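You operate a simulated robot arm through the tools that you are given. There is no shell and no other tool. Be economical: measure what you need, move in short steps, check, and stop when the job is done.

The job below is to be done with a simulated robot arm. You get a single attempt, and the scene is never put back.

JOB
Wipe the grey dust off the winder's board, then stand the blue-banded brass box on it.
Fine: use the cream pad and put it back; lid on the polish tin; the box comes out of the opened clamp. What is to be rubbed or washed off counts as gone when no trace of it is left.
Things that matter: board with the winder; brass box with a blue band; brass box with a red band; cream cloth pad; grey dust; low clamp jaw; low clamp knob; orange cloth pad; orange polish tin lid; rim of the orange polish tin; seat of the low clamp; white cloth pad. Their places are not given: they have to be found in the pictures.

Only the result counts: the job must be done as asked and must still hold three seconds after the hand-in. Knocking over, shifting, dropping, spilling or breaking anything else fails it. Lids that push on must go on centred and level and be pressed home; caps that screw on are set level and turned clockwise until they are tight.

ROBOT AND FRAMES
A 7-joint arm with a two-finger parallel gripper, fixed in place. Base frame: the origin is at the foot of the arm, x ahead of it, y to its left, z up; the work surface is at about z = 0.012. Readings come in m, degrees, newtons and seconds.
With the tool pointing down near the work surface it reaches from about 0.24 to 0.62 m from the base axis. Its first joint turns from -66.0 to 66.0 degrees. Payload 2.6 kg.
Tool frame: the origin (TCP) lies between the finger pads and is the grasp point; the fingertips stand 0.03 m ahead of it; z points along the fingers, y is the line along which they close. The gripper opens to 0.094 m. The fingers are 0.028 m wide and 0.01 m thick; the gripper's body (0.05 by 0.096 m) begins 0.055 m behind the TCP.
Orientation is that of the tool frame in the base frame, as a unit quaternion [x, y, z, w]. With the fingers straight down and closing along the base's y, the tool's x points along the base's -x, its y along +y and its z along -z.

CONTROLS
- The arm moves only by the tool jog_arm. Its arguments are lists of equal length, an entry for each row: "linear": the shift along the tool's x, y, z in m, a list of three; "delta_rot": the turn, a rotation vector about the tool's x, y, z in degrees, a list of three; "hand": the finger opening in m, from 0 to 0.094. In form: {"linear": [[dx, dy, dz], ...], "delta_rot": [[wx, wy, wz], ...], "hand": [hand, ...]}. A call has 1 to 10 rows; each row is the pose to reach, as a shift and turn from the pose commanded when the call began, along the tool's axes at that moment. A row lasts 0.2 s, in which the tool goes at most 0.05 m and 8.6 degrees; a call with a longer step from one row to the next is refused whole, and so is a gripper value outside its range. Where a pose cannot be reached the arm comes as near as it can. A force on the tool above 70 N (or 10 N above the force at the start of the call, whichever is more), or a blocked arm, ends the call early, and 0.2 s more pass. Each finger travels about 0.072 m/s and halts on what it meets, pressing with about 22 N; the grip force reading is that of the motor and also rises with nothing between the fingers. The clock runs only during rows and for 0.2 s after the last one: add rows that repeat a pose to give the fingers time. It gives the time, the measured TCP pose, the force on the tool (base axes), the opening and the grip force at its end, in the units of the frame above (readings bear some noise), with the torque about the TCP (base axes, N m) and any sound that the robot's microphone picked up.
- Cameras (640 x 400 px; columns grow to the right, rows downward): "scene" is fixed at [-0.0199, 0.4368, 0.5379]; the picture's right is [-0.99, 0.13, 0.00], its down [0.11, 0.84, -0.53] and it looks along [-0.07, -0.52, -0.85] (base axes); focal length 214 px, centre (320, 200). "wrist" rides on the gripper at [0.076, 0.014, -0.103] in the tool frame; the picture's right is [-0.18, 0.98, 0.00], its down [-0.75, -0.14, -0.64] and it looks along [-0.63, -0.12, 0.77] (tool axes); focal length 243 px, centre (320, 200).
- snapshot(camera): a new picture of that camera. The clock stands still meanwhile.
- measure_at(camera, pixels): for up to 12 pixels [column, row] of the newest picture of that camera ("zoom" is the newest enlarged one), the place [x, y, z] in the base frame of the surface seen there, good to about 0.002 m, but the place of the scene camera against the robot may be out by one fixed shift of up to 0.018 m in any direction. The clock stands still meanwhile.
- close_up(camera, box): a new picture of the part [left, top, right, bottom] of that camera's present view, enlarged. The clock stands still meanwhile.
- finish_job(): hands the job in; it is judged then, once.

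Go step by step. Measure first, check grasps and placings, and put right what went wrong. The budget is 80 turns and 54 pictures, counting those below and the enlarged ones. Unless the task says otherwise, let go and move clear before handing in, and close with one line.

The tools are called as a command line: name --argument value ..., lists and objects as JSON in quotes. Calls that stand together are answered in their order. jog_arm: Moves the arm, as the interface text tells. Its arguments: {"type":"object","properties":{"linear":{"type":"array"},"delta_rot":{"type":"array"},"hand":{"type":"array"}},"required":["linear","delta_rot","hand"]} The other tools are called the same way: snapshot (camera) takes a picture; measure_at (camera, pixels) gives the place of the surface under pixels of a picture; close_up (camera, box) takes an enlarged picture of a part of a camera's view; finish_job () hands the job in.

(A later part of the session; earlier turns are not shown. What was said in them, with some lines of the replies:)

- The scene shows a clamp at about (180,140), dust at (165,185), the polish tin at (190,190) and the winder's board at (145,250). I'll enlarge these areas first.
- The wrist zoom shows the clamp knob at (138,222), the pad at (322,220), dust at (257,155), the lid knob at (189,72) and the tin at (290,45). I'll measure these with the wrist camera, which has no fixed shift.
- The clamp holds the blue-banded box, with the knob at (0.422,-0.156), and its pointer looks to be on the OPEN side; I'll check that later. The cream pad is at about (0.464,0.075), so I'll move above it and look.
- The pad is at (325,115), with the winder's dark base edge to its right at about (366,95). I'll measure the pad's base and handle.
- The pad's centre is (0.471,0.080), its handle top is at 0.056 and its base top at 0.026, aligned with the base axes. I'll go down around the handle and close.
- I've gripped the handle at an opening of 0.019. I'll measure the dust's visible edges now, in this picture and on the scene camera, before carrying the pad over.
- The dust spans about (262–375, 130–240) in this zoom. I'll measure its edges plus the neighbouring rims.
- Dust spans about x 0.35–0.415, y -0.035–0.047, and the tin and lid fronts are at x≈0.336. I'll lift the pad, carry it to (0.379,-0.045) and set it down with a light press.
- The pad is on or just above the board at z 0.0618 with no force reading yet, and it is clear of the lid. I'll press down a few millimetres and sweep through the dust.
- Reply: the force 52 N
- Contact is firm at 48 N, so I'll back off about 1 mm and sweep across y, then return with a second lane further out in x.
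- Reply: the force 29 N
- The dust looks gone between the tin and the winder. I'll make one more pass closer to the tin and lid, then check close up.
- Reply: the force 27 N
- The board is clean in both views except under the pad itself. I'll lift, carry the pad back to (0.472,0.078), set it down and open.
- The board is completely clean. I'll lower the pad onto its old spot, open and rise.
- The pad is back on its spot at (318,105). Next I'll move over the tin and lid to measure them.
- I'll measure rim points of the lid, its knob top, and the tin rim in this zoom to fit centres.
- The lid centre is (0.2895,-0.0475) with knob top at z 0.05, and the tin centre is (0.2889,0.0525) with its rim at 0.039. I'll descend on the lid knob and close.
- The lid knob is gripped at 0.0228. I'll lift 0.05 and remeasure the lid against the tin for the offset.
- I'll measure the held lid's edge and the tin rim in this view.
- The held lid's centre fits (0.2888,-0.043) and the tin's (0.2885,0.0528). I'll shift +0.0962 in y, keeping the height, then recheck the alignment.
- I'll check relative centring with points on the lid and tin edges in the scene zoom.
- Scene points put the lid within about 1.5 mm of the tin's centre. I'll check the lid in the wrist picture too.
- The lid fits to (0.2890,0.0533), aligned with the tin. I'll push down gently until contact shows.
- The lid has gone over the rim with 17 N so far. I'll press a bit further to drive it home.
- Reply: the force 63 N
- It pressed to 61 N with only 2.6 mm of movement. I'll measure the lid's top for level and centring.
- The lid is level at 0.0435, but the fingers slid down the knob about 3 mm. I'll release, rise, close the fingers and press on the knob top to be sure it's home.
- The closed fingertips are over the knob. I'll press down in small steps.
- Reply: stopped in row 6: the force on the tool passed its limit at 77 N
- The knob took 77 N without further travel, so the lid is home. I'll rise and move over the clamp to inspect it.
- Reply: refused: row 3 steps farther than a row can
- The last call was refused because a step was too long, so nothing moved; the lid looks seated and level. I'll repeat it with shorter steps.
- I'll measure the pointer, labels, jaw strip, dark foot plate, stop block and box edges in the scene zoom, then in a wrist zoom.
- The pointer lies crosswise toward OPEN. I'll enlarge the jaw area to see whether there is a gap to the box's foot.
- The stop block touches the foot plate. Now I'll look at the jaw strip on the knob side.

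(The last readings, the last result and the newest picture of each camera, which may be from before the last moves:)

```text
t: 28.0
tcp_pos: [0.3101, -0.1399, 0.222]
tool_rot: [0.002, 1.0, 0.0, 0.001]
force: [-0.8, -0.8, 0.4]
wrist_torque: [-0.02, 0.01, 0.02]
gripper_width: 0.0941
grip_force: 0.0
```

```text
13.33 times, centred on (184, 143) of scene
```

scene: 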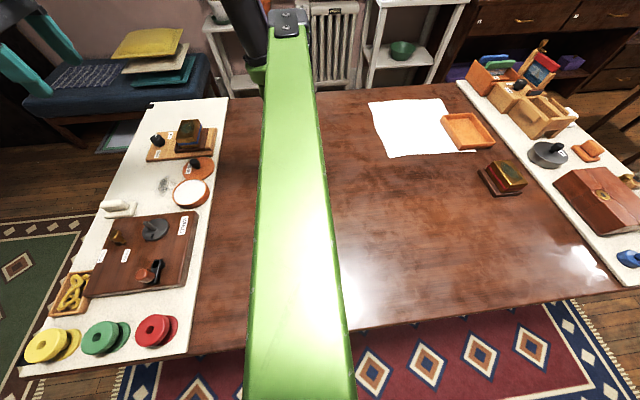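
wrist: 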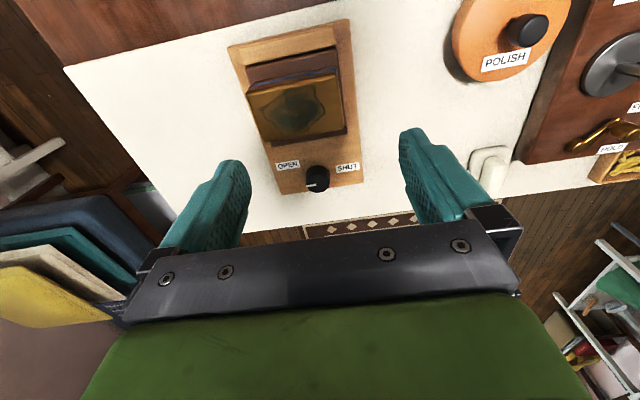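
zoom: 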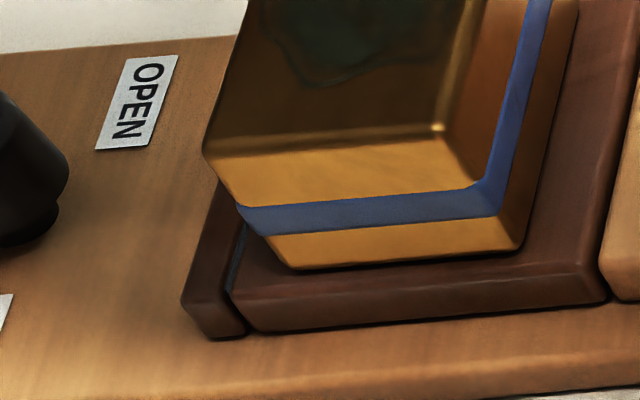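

The jaw strip sits right beside the foot, and the pointer is toward OPEN. I'll measure the brass box's top outline and foot for a grasp.

measure_at --camera "wrist" --pixels '[[249, 94], [290, 86], [333, 77], [338, 100], [342, 125], [303, 133], [266, 139], [257, 118], [318, 56], [250, 70], [340, 60], [332, 130]]'

close_up --camera "scene" --box '[470, 150, 534, 206]'

```text
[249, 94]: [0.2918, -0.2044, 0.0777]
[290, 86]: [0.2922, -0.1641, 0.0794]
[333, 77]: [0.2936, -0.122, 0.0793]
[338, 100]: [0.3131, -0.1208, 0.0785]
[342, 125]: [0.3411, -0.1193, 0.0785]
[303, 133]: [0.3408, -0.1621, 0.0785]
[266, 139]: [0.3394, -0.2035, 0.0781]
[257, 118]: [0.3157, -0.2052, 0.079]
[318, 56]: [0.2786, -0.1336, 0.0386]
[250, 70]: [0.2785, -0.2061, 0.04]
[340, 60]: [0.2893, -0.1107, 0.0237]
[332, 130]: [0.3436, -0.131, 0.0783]
```

```text
7.14 times, centred on (502, 178) of scene
```

zoom: 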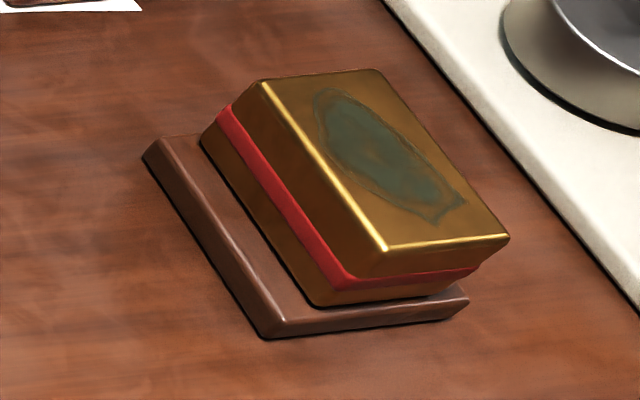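

The box top spans x 0.291–0.343, y -0.206…-0.119 at z 0.078, and its dark foot sits lower with the jaw on the +x side. I'll yaw the tool 90° to grip it across its 0.053 m width.

jog_arm --linear '[[0, -0.003, 0], [-0.001, -0.006, 0], [-0.002, -0.009, 0], [-0.003, -0.012, 0], [-0.004, -0.014, 0], [-0.005, -0.016, 0], [-0.006, -0.018, 0], [-0.007, -0.02, 0], [-0.007, -0.022, 0], [-0.007, -0.0225, 0]]' --delta_rot '[[0, 0, 8], [0, 0, 16], [0, 0, 24], [0, 0, 32], [0, 0, 40], [0, 0, 48], [0, 0, 56], [0, 0, 64], [0, 0, 72], [0, 0, 80]]' --hand '[0.094, 0.094, 0.094, 0.094, 0.094, 0.094, 0.094, 0.094, 0.094, 0.094]'

jog_arm --linear '[[0, 0, 0], [0, 0, 0], [0, 0, 0]]' --delta_rot '[[0, 0, 5], [0, 0, 10], [0, 0, 10]]' --hand '[0.085, 0.08, 0.08]'

snapshot --camera "wrist"

```text
t: 30.2
tcp_pos: [0.3151, -0.1616, 0.2238]
tool_rot: [0.646, 0.764, 0.001, 0.001]
force: [0.1, -0.3, 0.3]
wrist_torque: [0.0, 0.01, 0.03]
gripper_width: 0.094
grip_force: 0.0
```

```text
t: 31.0
tcp_pos: [0.315, -0.1608, 0.2218]
tool_rot: [0.709, 0.705, 0.001, 0.0]
force: [-0.3, -0.2, 0.0]
wrist_torque: [0.04, -0.01, 0.01]
gripper_width: 0.0799
grip_force: 0.1
```

```text
13 pictures are left
```

wrist: 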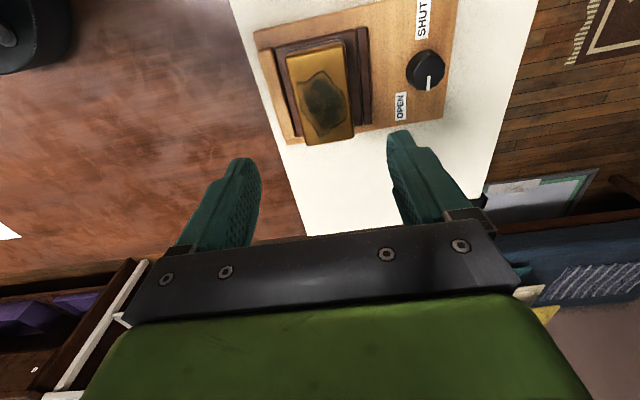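

The tool is yawed 90°; box at (318,95), knob at (427,68). I'll enlarge the clamp from this side.

close_up --camera "wrist" --box '[250, 10, 460, 150]'

```text
2.86 times, centred on (355, 80) of wrist
```

zoom: 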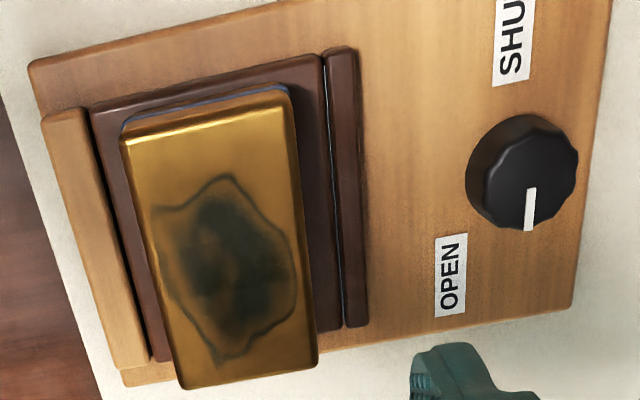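

measure_at --camera "zoom" --pixels '[[315, 75], [322, 110], [330, 60], [335, 110], [345, 110], [350, 75], [530, 192], [529, 226], [451, 275], [511, 45], [295, 200], [150, 200]]'

```text
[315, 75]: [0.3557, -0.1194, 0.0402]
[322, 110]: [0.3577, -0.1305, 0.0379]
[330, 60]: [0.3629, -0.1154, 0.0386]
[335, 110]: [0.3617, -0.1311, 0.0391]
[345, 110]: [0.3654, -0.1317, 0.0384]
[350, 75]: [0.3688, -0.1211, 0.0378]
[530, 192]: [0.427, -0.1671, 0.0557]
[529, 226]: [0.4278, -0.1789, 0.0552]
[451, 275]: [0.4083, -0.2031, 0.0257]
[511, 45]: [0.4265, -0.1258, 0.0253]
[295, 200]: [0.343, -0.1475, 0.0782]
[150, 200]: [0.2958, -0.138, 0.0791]
```

The jaw at x 0.361 is at most about 2 mm from the foot at 0.359, and the pointer sits on the OPEN side. I'll grip the brass body and do a 1 mm lift test to feel whether it is held.

jog_arm --linear '[[-0.0015, 0.002, 0.04], [-0.0015, 0.002, 0.08], [-0.0015, 0.002, 0.115], [-0.0015, 0.002, 0.135], [-0.0015, 0.002, 0.148], [-0.0015, 0.002, 0.148], [-0.0015, 0.002, 0.148], [-0.0015, 0.002, 0.148], [-0.0015, 0.002, 0.148]]' --delta_rot '[[0, 0, 0], [0, 0, 0], [0, 0, 0], [0, 0, 0], [0, 0, 0], [0, 0, 0], [0, 0, 0], [0, 0, 0], [0, 0, 0]]' --hand '[0.075, 0.07, 0.07, 0.07, 0.07, 0.06, 0.045, 0.04, 0.04]'

jog_arm --linear '[[0, 0, -0.0005], [0, 0, -0.001], [0, 0, -0.001]]' --delta_rot '[[0, 0, 0], [0, 0, 0], [0, 0, 0]]' --hand '[0.03, 0.03, 0.03]'

```text
t: 33.0
tcp_pos: [0.3174, -0.1649, 0.0745]
tool_rot: [0.708, 0.706, 0.002, 0.001]
force: [21.6, -2.1, -10.6]
wrist_torque: [-0.06, 0.18, 0.01]
gripper_width: 0.0604
grip_force: 21.7
```

```text
t: 33.8
tcp_pos: [0.3191, -0.1652, 0.0766]
tool_rot: [0.708, 0.707, 0.002, 0.002]
force: [30.4, -1.2, -12.5]
wrist_torque: [-0.03, 0.33, 0.09]
gripper_width: 0.0606
grip_force: 22.3
```

The opening is 0.0605 and there's a +x side force of 30 N: the box sits against the stop and my grip is slightly off centre. I'll shift about 2 mm in +x to relieve it and reread.

jog_arm --linear '[[0, 0.001, 0.001], [0, 0.002, 0.001], [0, 0.002, 0.001]]' --delta_rot '[[0, 0, 0], [0, 0, 0], [0, 0, 0]]' --hand '[0.03, 0.03, 0.03]'

snapshot --camera "wrist"

```text
t: 34.6
tcp_pos: [0.3182, -0.1645, 0.0749]
tool_rot: [0.709, 0.705, 0.001, -0.001]
force: [-5.6, -1.2, 17.7]
wrist_torque: [0.0, 0.0, 0.42]
gripper_width: 0.0605
grip_force: 22.0
```

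```text
11 pictures are left
```

wrist: 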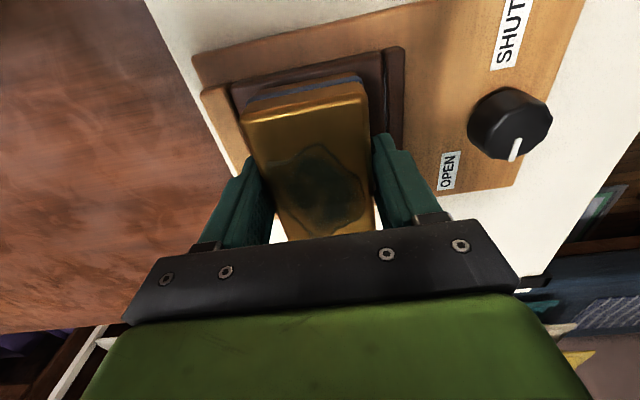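

The side force is gone. Now I'll do a lift of about 3 mm and see whether it comes free.

jog_arm --linear '[[0, 0, -0.001], [0, 0, -0.002], [0, 0, -0.003], [0, 0, -0.003]]' --delta_rot '[[0, 0, 0], [0, 0, 0], [0, 0, 0], [0, 0, 0]]' --hand '[0.03, 0.03, 0.03, 0.03]'

close_up --camera "scene" --box '[150, 115, 230, 175]'

```text
t: 35.6
tcp_pos: [0.3191, -0.1626, 0.0777]
tool_rot: [0.709, 0.705, 0.001, -0.002]
force: [-6.9, -7.0, -11.6]
wrist_torque: [-0.04, -0.06, 0.34]
gripper_width: 0.0605
grip_force: 22.5
```

```text
6.67 times, centred on (190, 145) of scene
```

zoom: 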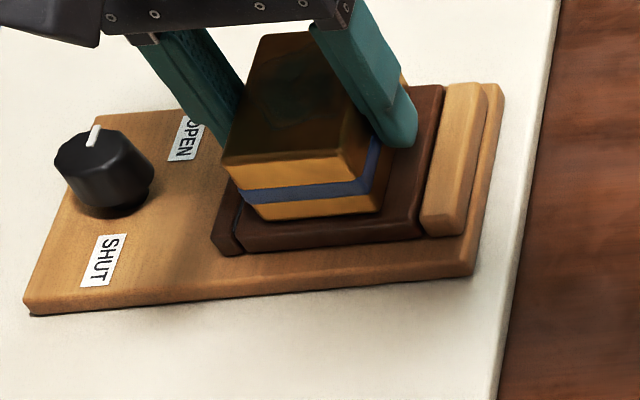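

The force stays near -11.6 N over different heights, which looks like weight rather than clamping. I'll measure the foot's height against the jaw and stop.

measure_at --camera "zoom" --pixels '[[410, 190], [400, 215], [330, 232], [260, 232], [228, 230], [232, 210], [455, 170], [450, 205], [280, 60], [250, 160]]'

```text
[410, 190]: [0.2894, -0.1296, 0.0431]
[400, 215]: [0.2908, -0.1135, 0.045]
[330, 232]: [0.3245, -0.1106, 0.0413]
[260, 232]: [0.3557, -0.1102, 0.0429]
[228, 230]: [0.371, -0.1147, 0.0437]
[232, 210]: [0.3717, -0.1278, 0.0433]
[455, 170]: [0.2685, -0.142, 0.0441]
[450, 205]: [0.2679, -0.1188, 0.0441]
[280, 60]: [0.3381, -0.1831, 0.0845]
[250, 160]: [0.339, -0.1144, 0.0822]
```

The foot hardly rose, so either it is held with the fingers slipping or my reading is too coarse. I'll lift 6 mm more and look again.

jog_arm --linear '[[0, 0, -0.002], [0, 0, -0.004], [0, 0, -0.006], [0, 0, -0.006]]' --delta_rot '[[0, 0, 0], [0, 0, 0], [0, 0, 0], [0, 0, 0]]' --hand '[0.03, 0.03, 0.03, 0.03]'

close_up --camera "scene" --box '[150, 115, 230, 175]'

```text
t: 36.6
tcp_pos: [0.3177, -0.1624, 0.0821]
tool_rot: [0.71, 0.704, 0.001, -0.002]
force: [-14.9, -0.5, -9.2]
wrist_torque: [0.21, 0.11, 0.08]
gripper_width: 0.0556
grip_force: 22.1
```

```text
6.67 times, centred on (190, 145) of scene
```

zoom: 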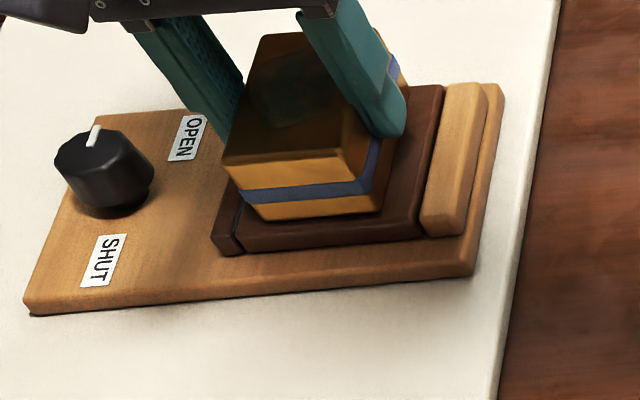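

The foot didn't budge while the fingers slid up to an opening of 0.0556, so the box is still clamped and the knob must be turned. I'll release, rise and go over the knob at about (0.4275,-0.164).

jog_arm --linear '[[0, 0, 0], [0, 0, 0], [0, 0, -0.03], [0, 0, -0.06], [-0.0005, 0.035, -0.07], [-0.001, 0.07, -0.07], [-0.0015, 0.109, -0.07], [-0.0015, 0.109, -0.07]]' --delta_rot '[[0, 0, 0], [0, 0, 0], [0, 0, 0], [0, 0, 0], [0, 0, 0], [0, 0, 0], [0, 0, 0], [0, 0, 0]]' --hand '[0.075, 0.08, 0.08, 0.08, 0.06, 0.06, 0.06, 0.06]'

snapshot --camera "wrist"

```text
t: 38.4
tcp_pos: [0.4285, -0.1653, 0.1556]
tool_rot: [0.708, 0.706, 0.0, -0.001]
force: [0.1, -1.3, 0.5]
wrist_torque: [0.0, -0.04, -0.01]
gripper_width: 0.0601
grip_force: 0.0
```

```text
8 pictures are left
```

wrist: 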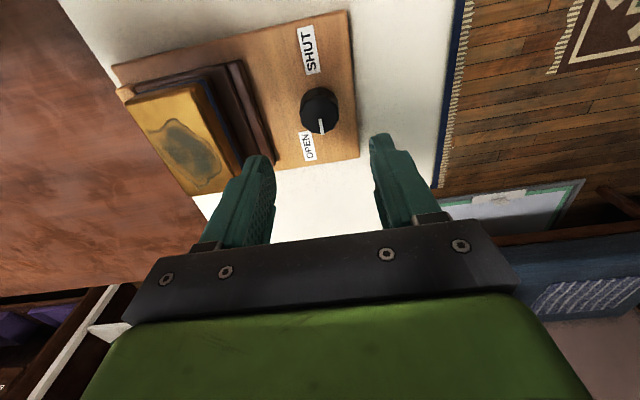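

I'll measure the knob's outline and labels in this picture.

measure_at --camera "wrist" --pixels '[[303, 118], [337, 114], [320, 106], [321, 131], [320, 120], [322, 128], [308, 146], [308, 50], [262, 110], [252, 120], [268, 120], [180, 150]]'

```text
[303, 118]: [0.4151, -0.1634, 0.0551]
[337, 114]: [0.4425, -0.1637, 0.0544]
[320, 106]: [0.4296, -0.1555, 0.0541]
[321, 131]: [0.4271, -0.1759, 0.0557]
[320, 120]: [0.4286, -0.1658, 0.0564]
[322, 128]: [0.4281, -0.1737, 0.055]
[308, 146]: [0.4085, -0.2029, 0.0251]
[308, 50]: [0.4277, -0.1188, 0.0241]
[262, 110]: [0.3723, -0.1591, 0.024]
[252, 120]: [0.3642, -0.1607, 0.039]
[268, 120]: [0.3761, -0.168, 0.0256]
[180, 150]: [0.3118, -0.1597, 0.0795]
```

Knob centre is (0.4288,-0.1637); the pointer is at about -92° while OPEN lies at -117°, so it is about 25° short of fully open, clockwise from above. I'll go down and grip the knob.

jog_arm --linear '[[0.0015, 0, 0.04], [0.0015, 0, 0.075], [0.0015, 0, 0.0955], [0.0015, 0, 0.0955], [0.0015, 0, 0.0955], [0.0015, 0, 0.0955]]' --delta_rot '[[0, 0, 0], [0, 0, 0], [0, 0, 0], [0, 0, 0], [0, 0, 0], [0, 0, 0]]' --hand '[0.055, 0.055, 0.055, 0.03, 0.0, 0.0]'

jog_arm --linear '[[0, 0, 0], [0, 0, 0], [0, 0, 0]]' --delta_rot '[[0, 0, 4], [0, 0, 8], [0, 0, 8]]' --hand '[0, 0, 0]'

```text
t: 39.8
tcp_pos: [0.4282, -0.1643, 0.058]
tool_rot: [0.708, 0.706, 0.003, 0.001]
force: [9.7, -2.5, -7.6]
wrist_torque: [0.11, -0.36, 0.01]
gripper_width: 0.0355
grip_force: 44.7
```

```text
t: 40.6
tcp_pos: [0.428, -0.164, 0.0579]
tool_rot: [0.756, 0.654, 0.001, 0.0]
force: [11.1, -2.8, -8.8]
wrist_torque: [-0.51, -0.09, 0.61]
gripper_width: 0.0354
grip_force: 45.1
```

Turned 8° with a 0.6 N·m reaction. I'll continue clockwise to 26°.

jog_arm --linear '[[0, 0, 0], [0, 0, 0], [0, 0, 0], [0, 0, 0]]' --delta_rot '[[0, 0, 6], [0, 0, 12], [0, 0, 18], [0, 0, 18]]' --hand '[0, 0, 0, 0]'

close_up --camera "scene" --box '[140, 110, 220, 170]'

```text
t: 41.6
tcp_pos: [0.4288, -0.1625, 0.0584]
tool_rot: [0.849, 0.528, 0.003, 0.0]
force: [19.6, 1.9, -7.5]
wrist_torque: [0.38, -0.73, 0.43]
gripper_width: 0.0355
grip_force: 45.3
```

```text
6.67 times, centred on (180, 140) of scene
```

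zoom: 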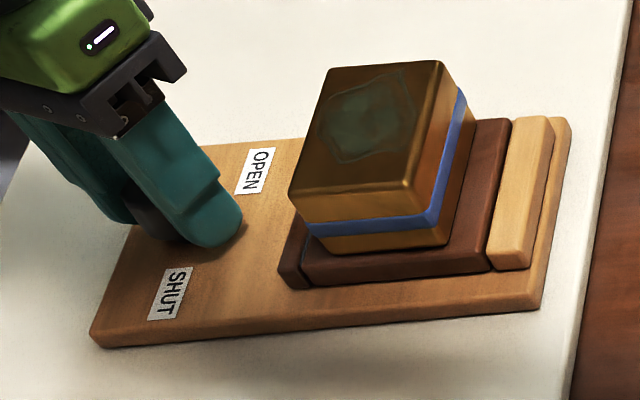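

Turned 26° at 0.4 N·m. I'll measure the jaw edges, then release and rise to see the pointer.

measure_at --camera "zoom" --pixels '[[280, 265], [290, 272], [302, 272], [310, 272], [296, 255], [284, 240]]'

jog_arm --linear '[[0, 0, 0], [0, 0, 0], [0, 0, -0.03], [0, 0, -0.065], [0, 0, -0.1], [0, 0, -0.1]]' --delta_rot '[[0, 0, 0], [0, 0, 0], [0, 0, 0], [0, 0, 0], [0, 0, 0], [0, 0, 0]]' --hand '[0.05, 0.06, 0.06, 0.06, 0.06, 0.06]'

snapshot --camera "wrist"

```text
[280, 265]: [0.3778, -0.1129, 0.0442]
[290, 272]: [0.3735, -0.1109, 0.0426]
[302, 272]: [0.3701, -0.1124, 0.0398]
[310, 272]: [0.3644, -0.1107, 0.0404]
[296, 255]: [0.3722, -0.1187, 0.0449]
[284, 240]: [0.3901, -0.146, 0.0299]
```

```text
t: 43.0
tcp_pos: [0.4292, -0.1624, 0.1593]
tool_rot: [0.849, 0.528, 0.0, 0.0]
force: [1.0, 0.1, -0.7]
wrist_torque: [0.03, -0.02, 0.02]
gripper_width: 0.0599
grip_force: 0.0
```

```text
6 pictures are left
```

wrist: 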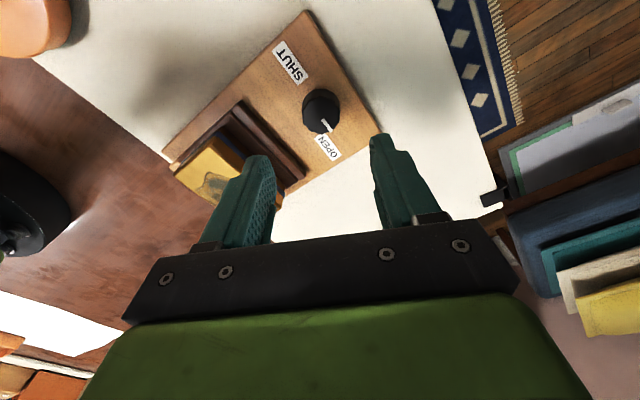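

The pointer now seems aimed at OPEN, from (321,119) to (328,131). I'll measure it together with the jaw gap.

measure_at --camera "wrist" --pixels '[[322, 121], [328, 131], [328, 146], [290, 63], [240, 104], [245, 100], [252, 112], [258, 118], [270, 125], [285, 148], [235, 115]]'

```text
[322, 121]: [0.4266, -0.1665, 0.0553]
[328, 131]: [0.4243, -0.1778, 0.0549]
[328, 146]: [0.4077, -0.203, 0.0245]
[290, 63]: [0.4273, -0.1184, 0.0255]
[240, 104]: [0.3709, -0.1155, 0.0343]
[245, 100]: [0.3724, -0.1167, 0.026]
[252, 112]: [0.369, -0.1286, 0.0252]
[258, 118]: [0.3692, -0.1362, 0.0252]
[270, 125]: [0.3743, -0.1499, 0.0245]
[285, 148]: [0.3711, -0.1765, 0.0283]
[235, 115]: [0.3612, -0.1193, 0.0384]
```

The pointer moved about 15° clockwise and is still short of OPEN's -117°. I'll regrip and turn further clockwise.

jog_arm --linear '[[0, -0.0005, 0.04], [0, -0.0005, 0.08], [0, -0.0005, 0.0995], [0, -0.0005, 0.0995], [0, -0.0005, 0.0995], [0, -0.0005, 0.0995]]' --delta_rot '[[0, 0, 0], [0, 0, 0], [0, 0, 0], [0, 0, 0], [0, 0, 0], [0, 0, 0]]' --hand '[0.055, 0.055, 0.055, 0.03, 0.0, 0.0]'

jog_arm --linear '[[0, 0, 0], [0, 0, 0], [0, 0, 0], [0, 0, 0]]' --delta_rot '[[0, 0, 5], [0, 0, 10], [0, 0, 15], [0, 0, 15]]' --hand '[0, 0, 0, 0]'

jog_arm --linear '[[0, 0, 0], [0, 0, 0], [0, 0, 0], [0, 0, 0]]' --delta_rot '[[0, 0, 5], [0, 0, 10], [0, 0, 15], [0, 0, 15]]' --hand '[0, 0, 0, 0]'

```text
t: 44.4
tcp_pos: [0.4276, -0.1654, 0.0588]
tool_rot: [0.849, 0.528, 0.001, 0.0]
force: [1.9, -1.6, -3.9]
wrist_torque: [0.11, -0.37, 0.0]
gripper_width: 0.0353
grip_force: 44.4
```

```text
t: 45.4
tcp_pos: [0.4291, -0.1638, 0.0596]
tool_rot: [0.91, 0.414, 0.001, 0.0]
force: [20.6, -6.1, -7.0]
wrist_torque: [-0.7, 0.11, 0.53]
gripper_width: 0.0352
grip_force: 45.4
```

```text
t: 46.4
tcp_pos: [0.4283, -0.1638, 0.0609]
tool_rot: [0.957, 0.29, 0.002, 0.001]
force: [16.0, -9.8, 5.3]
wrist_torque: [-0.56, -0.21, 0.14]
gripper_width: 0.0355
grip_force: 45.2
```

Turned 30° more, with the torque dropping to 0.14. I'll release, rise and look.

jog_arm --linear '[[0, 0, 0], [0, 0, 0], [0, 0, -0.03], [0, 0, -0.065], [0, 0, -0.1], [0, 0, -0.1]]' --delta_rot '[[0, 0, 0], [0, 0, 0], [0, 0, 0], [0, 0, 0], [0, 0, 0], [0, 0, 0]]' --hand '[0.05, 0.06, 0.06, 0.06, 0.06, 0.06]'

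close_up --camera "scene" --box '[144, 118, 208, 166]'

```text
t: 47.8
tcp_pos: [0.4303, -0.1633, 0.16]
tool_rot: [0.957, 0.29, 0.0, 0.0]
force: [0.2, 0.6, -0.2]
wrist_torque: [0.01, 0.06, -0.02]
gripper_width: 0.0599
grip_force: 0.0
```

```text
8.33 times, centred on (176, 142) of scene
```

zoom: 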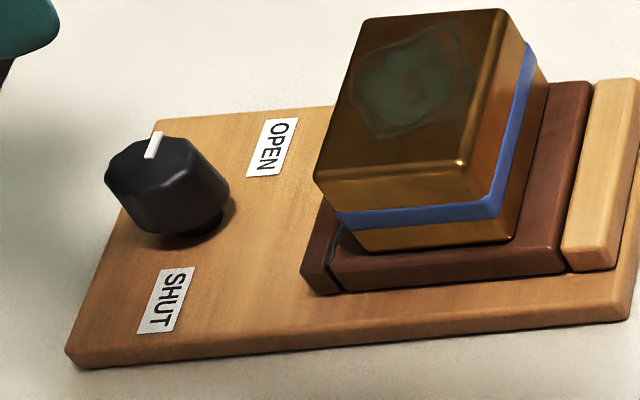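

I'll measure the pointer and jaw edges in this scene zoom.

measure_at --camera "zoom" --pixels '[[151, 155], [157, 136], [149, 168], [273, 147], [167, 300], [303, 275], [320, 265], [333, 270], [345, 262], [328, 290], [340, 240], [600, 150]]'

```text
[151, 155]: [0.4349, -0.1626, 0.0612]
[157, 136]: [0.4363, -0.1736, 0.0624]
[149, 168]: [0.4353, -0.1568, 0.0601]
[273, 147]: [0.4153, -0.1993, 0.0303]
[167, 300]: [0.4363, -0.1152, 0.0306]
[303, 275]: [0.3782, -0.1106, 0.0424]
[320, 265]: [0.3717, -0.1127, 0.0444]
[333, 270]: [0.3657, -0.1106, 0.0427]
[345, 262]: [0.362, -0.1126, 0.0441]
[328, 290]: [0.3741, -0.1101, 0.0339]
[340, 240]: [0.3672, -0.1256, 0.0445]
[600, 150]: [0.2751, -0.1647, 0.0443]
```

The pointer is back near -90°, so clockwise runs against a stop and the fingers slip there, while the box was still held. I'll regrip and test the other direction by 30°.

jog_arm --linear '[[0, 0, 0.04], [0, 0, 0.08], [0, 0, 0.1], [0, 0, 0.1], [0, 0, 0.1], [0, 0, 0.1]]' --delta_rot '[[0, 0, 0], [0, 0, 0], [0, 0, 0], [0, 0, 0], [0, 0, 0], [0, 0, 0]]' --hand '[0.055, 0.055, 0.055, 0.03, 0.0, 0.0]'

jog_arm --linear '[[0, 0, 0], [0, 0, 0], [0, 0, 0]]' --delta_rot '[[0, 0, -5], [0, 0, -10], [0, 0, -10]]' --hand '[0, 0, 0]'

jog_arm --linear '[[0, 0, 0], [0, 0, 0], [0, 0, 0], [0, 0, 0]]' --delta_rot '[[0, 0, -7], [0, 0, -14], [0, 0, -20], [0, 0, -20]]' --hand '[0, 0, 0, 0]'

```text
t: 49.2
tcp_pos: [0.4284, -0.166, 0.0577]
tool_rot: [0.957, 0.292, 0.002, 0.004]
force: [21.0, -21.2, -13.6]
wrist_torque: [0.15, -0.53, 0.06]
gripper_width: 0.0357
grip_force: 44.8
```

```text
t: 50.0
tcp_pos: [0.4283, -0.1657, 0.0587]
tool_rot: [0.927, 0.375, 0.001, 0.002]
force: [12.3, -20.8, -4.7]
wrist_torque: [-0.37, -0.46, 0.0]
gripper_width: 0.0357
grip_force: 45.0
```

```text
t: 51.0
tcp_pos: [0.4283, -0.1654, 0.0588]
tool_rot: [0.848, 0.53, -0.001, 0.003]
force: [9.2, -21.2, -10.7]
wrist_torque: [-0.11, -0.38, -0.01]
gripper_width: 0.0355
grip_force: 45.0
```

Counterclockwise turns freely with near-zero torque. I'll go another 30° and then check the jaw.

jog_arm --linear '[[0, 0, 0], [0, 0, 0], [0, 0, 0], [0, 0, 0], [0, 0, 0], [0, 0, 0]]' --delta_rot '[[0, 0, -6], [0, 0, -12], [0, 0, -18], [0, 0, -24], [0, 0, -30], [0, 0, -30]]' --hand '[0, 0, 0, 0, 0, 0]'

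close_up --camera "scene" --box '[144, 118, 208, 166]'

```text
t: 52.4
tcp_pos: [0.4279, -0.1639, 0.0597]
tool_rot: [0.683, 0.73, 0.001, 0.002]
force: [5.6, -20.4, -9.9]
wrist_torque: [-0.16, -0.15, 0.01]
gripper_width: 0.0354
grip_force: 45.2
```

```text
8.33 times, centred on (176, 142) of scene
```

zoom: 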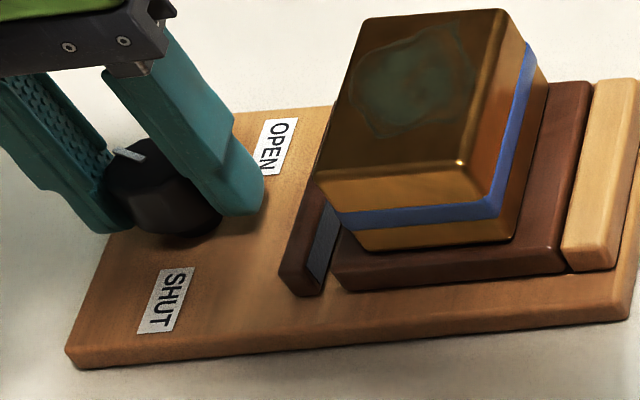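

The jaw has clearly moved away from the foot, so counterclockwise opens it. I'll keep turning until it meets a stop.

jog_arm --linear '[[0, 0, 0], [0, 0, 0], [0, 0, 0], [0, 0, 0], [0, 0, 0], [0, 0, 0]]' --delta_rot '[[0, 0, -6], [0, 0, -12], [0, 0, -18], [0, 0, -24], [0, 0, -30], [0, 0, -30]]' --hand '[0, 0, 0, 0, 0, 0]'

jog_arm --linear '[[0, 0, 0], [0, 0, 0], [0, 0, 0], [0, 0, 0], [0, 0, 0], [0, 0, 0]]' --delta_rot '[[0, 0, -6], [0, 0, -12], [0, 0, -18], [0, 0, -24], [0, 0, -30], [0, 0, -30]]' --hand '[0, 0, 0, 0, 0, 0]'

```text
t: 53.8
tcp_pos: [0.4268, -0.1646, 0.0591]
tool_rot: [0.471, 0.882, 0.0, 0.001]
force: [3.1, -21.2, -8.3]
wrist_torque: [-0.24, 0.12, -0.03]
gripper_width: 0.0353
grip_force: 45.2
```

```text
t: 55.2
tcp_pos: [0.4274, -0.1642, 0.0588]
tool_rot: [0.226, 0.974, -0.001, 0.0]
force: [-20.3, -11.9, 6.3]
wrist_torque: [-0.44, 0.59, -0.04]
gripper_width: 0.0359
grip_force: 44.4
```

Still little torque. I'll go 28° further counterclockwise.

jog_arm --linear '[[0, 0, 0], [0, 0, 0], [0, 0, 0], [0, 0, 0], [0, 0, 0], [0, 0, 0]]' --delta_rot '[[0, 0, -6], [0, 0, -12], [0, 0, -18], [0, 0, -24], [0, 0, -28], [0, 0, -28]]' --hand '[0, 0, 0, 0, 0, 0]'

```text
t: 56.6
tcp_pos: [0.4293, -0.1655, 0.0607]
tool_rot: [-0.015, 1.0, 0.0, 0.001]
force: [-8.6, -15.8, 1.1]
wrist_torque: [-0.37, -0.01, -0.32]
gripper_width: 0.0355
grip_force: 45.2
```

A -0.32 N·m reaction shows the open stop has been reached. I'll release, rise, look, then go back to the box.

jog_arm --linear '[[0, 0, 0], [0, 0, 0], [0, 0, -0.035], [0, 0, -0.07], [0, 0, -0.105], [0, 0, -0.14], [0.035, 0, -0.16], [0.07, 0, -0.162], [0.108, 0.0, -0.162], [0.108, 0.0, -0.162]]' --delta_rot '[[0, 0, 0], [0, 0, 0], [0, 0, 0], [0, 0, 0], [0, 0, 0], [0, 0, 8], [0, 0, 16], [0, 0, 24], [0, 0, 32], [0, 0, 40]]' --hand '[0.05, 0.06, 0.06, 0.06, 0.06, 0.07, 0.075, 0.075, 0.075, 0.075]'

close_up --camera "scene" --box '[140, 110, 220, 170]'

```text
t: 58.8
tcp_pos: [0.3189, -0.1659, 0.2203]
tool_rot: [0.328, 0.945, 0.0, 0.001]
force: [0.4, 0.7, 1.0]
wrist_torque: [0.0, 0.0, 0.01]
gripper_width: 0.0749
grip_force: 0.0
```

```text
6.67 times, centred on (180, 140) of scene
```

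zoom: 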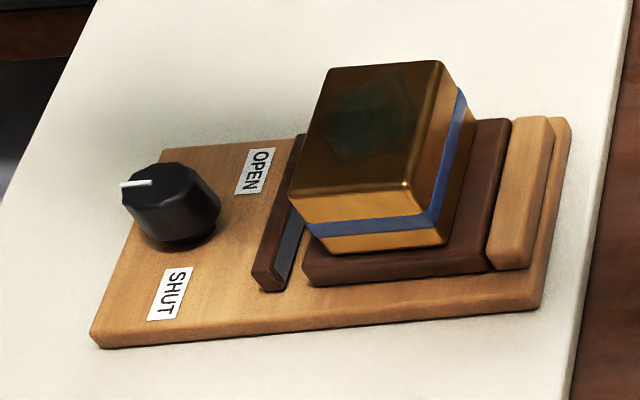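

The jaw now stands well clear of the foot. I'll finish the yaw to 90° above the box at (0.3185,-0.163).

jog_arm --linear '[[0.0005, 0.001, 0], [0.001, 0.002, 0], [0.0019, 0.0024, 0], [0.0019, 0.0024, 0], [0.0019, 0.0024, 0], [0.0019, 0.0024, 0], [0.0019, 0.0024, 0], [0.0019, 0.0024, 0]]' --delta_rot '[[0, 0, 8], [0, 0, 16], [0, 0, 24], [0, 0, 32], [0, 0, 40], [0, 0, 48], [0, 0, 51.7], [0, 0, 51.7]]' --hand '[0.075, 0.075, 0.075, 0.075, 0.075, 0.075, 0.075, 0.075]'

```text
t: 60.6
tcp_pos: [0.32, -0.1638, 0.2193]
tool_rot: [0.707, 0.707, 0.001, -0.001]
force: [0.4, 0.2, 0.2]
wrist_torque: [-0.02, -0.01, -0.03]
gripper_width: 0.075
grip_force: 0.1
```

I'll descend to z 0.074, close on the brass body and lift slightly.

jog_arm --linear '[[0.001, -0.001, 0.04], [0.001, -0.001, 0.08], [0.001, -0.001, 0.115], [0.001, -0.001, 0.135], [0.001, -0.001, 0.1455], [0.001, -0.001, 0.1455], [0.001, -0.001, 0.1455], [0.001, -0.001, 0.1455]]' --delta_rot '[[0, 0, 0], [0, 0, 0], [0, 0, 0], [0, 0, 0], [0, 0, 0], [0, 0, 0], [0, 0, 0], [0, 0, 0]]' --hand '[0.073, 0.073, 0.073, 0.073, 0.073, 0.05, 0.03, 0.03]'

jog_arm --linear '[[0, 0, -0.003], [0, 0, -0.006], [0, 0, -0.01], [0, 0, -0.01]]' --delta_rot '[[0, 0, 0], [0, 0, 0], [0, 0, 0], [0, 0, 0]]' --hand '[0.03, 0.03, 0.03, 0.03]'

```text
t: 62.4
tcp_pos: [0.3193, -0.1619, 0.0757]
tool_rot: [0.706, 0.708, 0.001, 0.0]
force: [0.2, 0.1, 0.2]
wrist_torque: [0.04, 0.01, 0.01]
gripper_width: 0.0604
grip_force: 21.6
```

```text
t: 63.4
tcp_pos: [0.3207, -0.1619, 0.0852]
tool_rot: [0.706, 0.708, 0.001, 0.0]
force: [-0.4, 0.3, -3.9]
wrist_torque: [0.02, 0.01, -0.03]
gripper_width: 0.0604
grip_force: 21.5
```

The box lifted free: 4 N weight and a steady opening. I'll raise it, carry it over to (0.385,-0.04), and lower it to 1 cm above the board.

jog_arm --linear '[[0, 0, -0.025], [0, 0, -0.05], [0.03, 0.016, -0.05], [0.06, 0.032, -0.05], [0.09, 0.048, -0.05], [0.122, 0.065, -0.05], [0.122, 0.065, -0.05], [0.122, 0.065, -0.02], [0.122, 0.065, 0.01], [0.122, 0.065, 0.01]]' --delta_rot '[[0, 0, 0], [0, 0, 0], [0, 0, 0], [0, 0, 0], [0, 0, 0], [0, 0, 0], [0, 0, 0], [0, 0, 0], [0, 0, 0], [0, 0, 0]]' --hand '[0.03, 0.03, 0.03, 0.03, 0.03, 0.03, 0.03, 0.03, 0.03, 0.03]'

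close_up --camera "scene" --box '[60, 100, 230, 230]'

```text
t: 65.6
tcp_pos: [0.3825, -0.041, 0.0765]
tool_rot: [0.707, 0.707, 0.001, 0.0]
force: [0.4, 0.0, -5.0]
wrist_torque: [0.03, -0.03, -0.01]
gripper_width: 0.0607
grip_force: 22.4
```

```text
3.08 times, centred on (145, 165) of scene
```

zoom: 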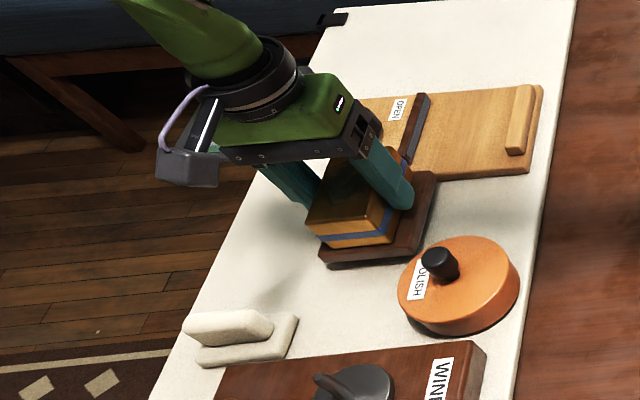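

The box hangs clear of the tin, pad and clamp. I'll lower it the last 12 mm until contact.

jog_arm --linear '[[0, 0, 0.005], [0, 0, 0.009], [0, 0, 0.011], [0, 0, 0.012], [0, 0, 0.012]]' --delta_rot '[[0, 0, 0], [0, 0, 0], [0, 0, 0], [0, 0, 0], [0, 0, 0]]' --hand '[0.03, 0.03, 0.03, 0.03, 0.03]'

```text
t: 66.8
tcp_pos: [0.3843, -0.0403, 0.0633]
tool_rot: [0.707, 0.707, 0.001, 0.0]
force: [-5.1, 1.5, 9.9]
wrist_torque: [-0.24, 0.19, -0.17]
gripper_width: 0.0604
grip_force: 22.3
```

Contact at 10 N, so the box is standing on the board. I'll open and rise clear.

jog_arm --linear '[[0, 0, -0.0005], [0, 0, -0.0005], [0, 0, -0.0005], [0, 0, -0.03], [0, 0, -0.07], [0, 0, -0.11], [0, 0, -0.15], [0, 0, -0.17]]' --delta_rot '[[0, 0, 0], [0, 0, 0], [0, 0, 0], [0, 0, 0], [0, 0, 0], [0, 0, 0], [0, 0, 0], [0, 0, 0]]' --hand '[0.07, 0.08, 0.08, 0.08, 0.08, 0.08, 0.08, 0.08]'

close_up --camera "scene" --box '[60, 100, 230, 230]'

```text
t: 68.6
tcp_pos: [0.3831, -0.042, 0.2336]
tool_rot: [0.707, 0.708, 0.0, 0.0]
force: [0.4, 0.6, -0.7]
wrist_torque: [0.0, 0.01, 0.0]
gripper_width: 0.0801
grip_force: 0.0
```

```text
3.08 times, centred on (145, 165) of scene
```

zoom: 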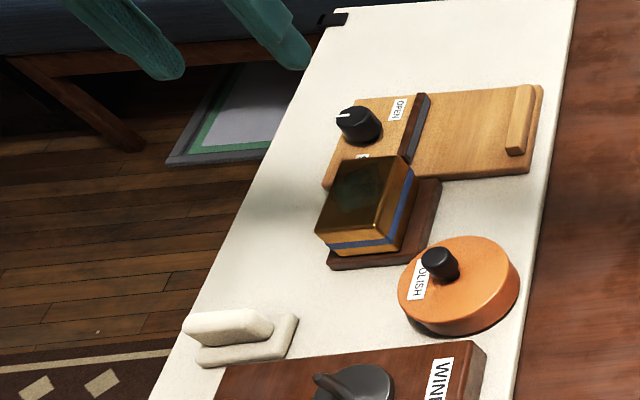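

The box stands on the clean board, with the lid on and the pad back. I'll check the pad corner and the lid's level before handing in.

measure_at --camera "zoom" --pixels '[[296, 318], [407, 275], [505, 262], [455, 245], [440, 320], [350, 255], [420, 235], [370, 190]]'

```text
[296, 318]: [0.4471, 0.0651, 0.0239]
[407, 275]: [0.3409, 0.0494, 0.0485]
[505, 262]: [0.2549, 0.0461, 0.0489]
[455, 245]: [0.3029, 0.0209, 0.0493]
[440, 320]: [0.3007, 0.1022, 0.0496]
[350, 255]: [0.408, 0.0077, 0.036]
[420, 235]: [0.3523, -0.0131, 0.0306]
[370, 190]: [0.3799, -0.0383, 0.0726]
```

The lid is level within 1 mm, the pad corner matches its original place, and the box stands flat and clear. I'm handing the job in.

finish_job

```text
The job is handed in.
```

I wiped the dust off with the cream pad and put the pad back. I pressed the lid onto the polish tin, opened the clamp, and stood the blue-banded box on the winder's board. The job is handed in; I don't have the verdict.
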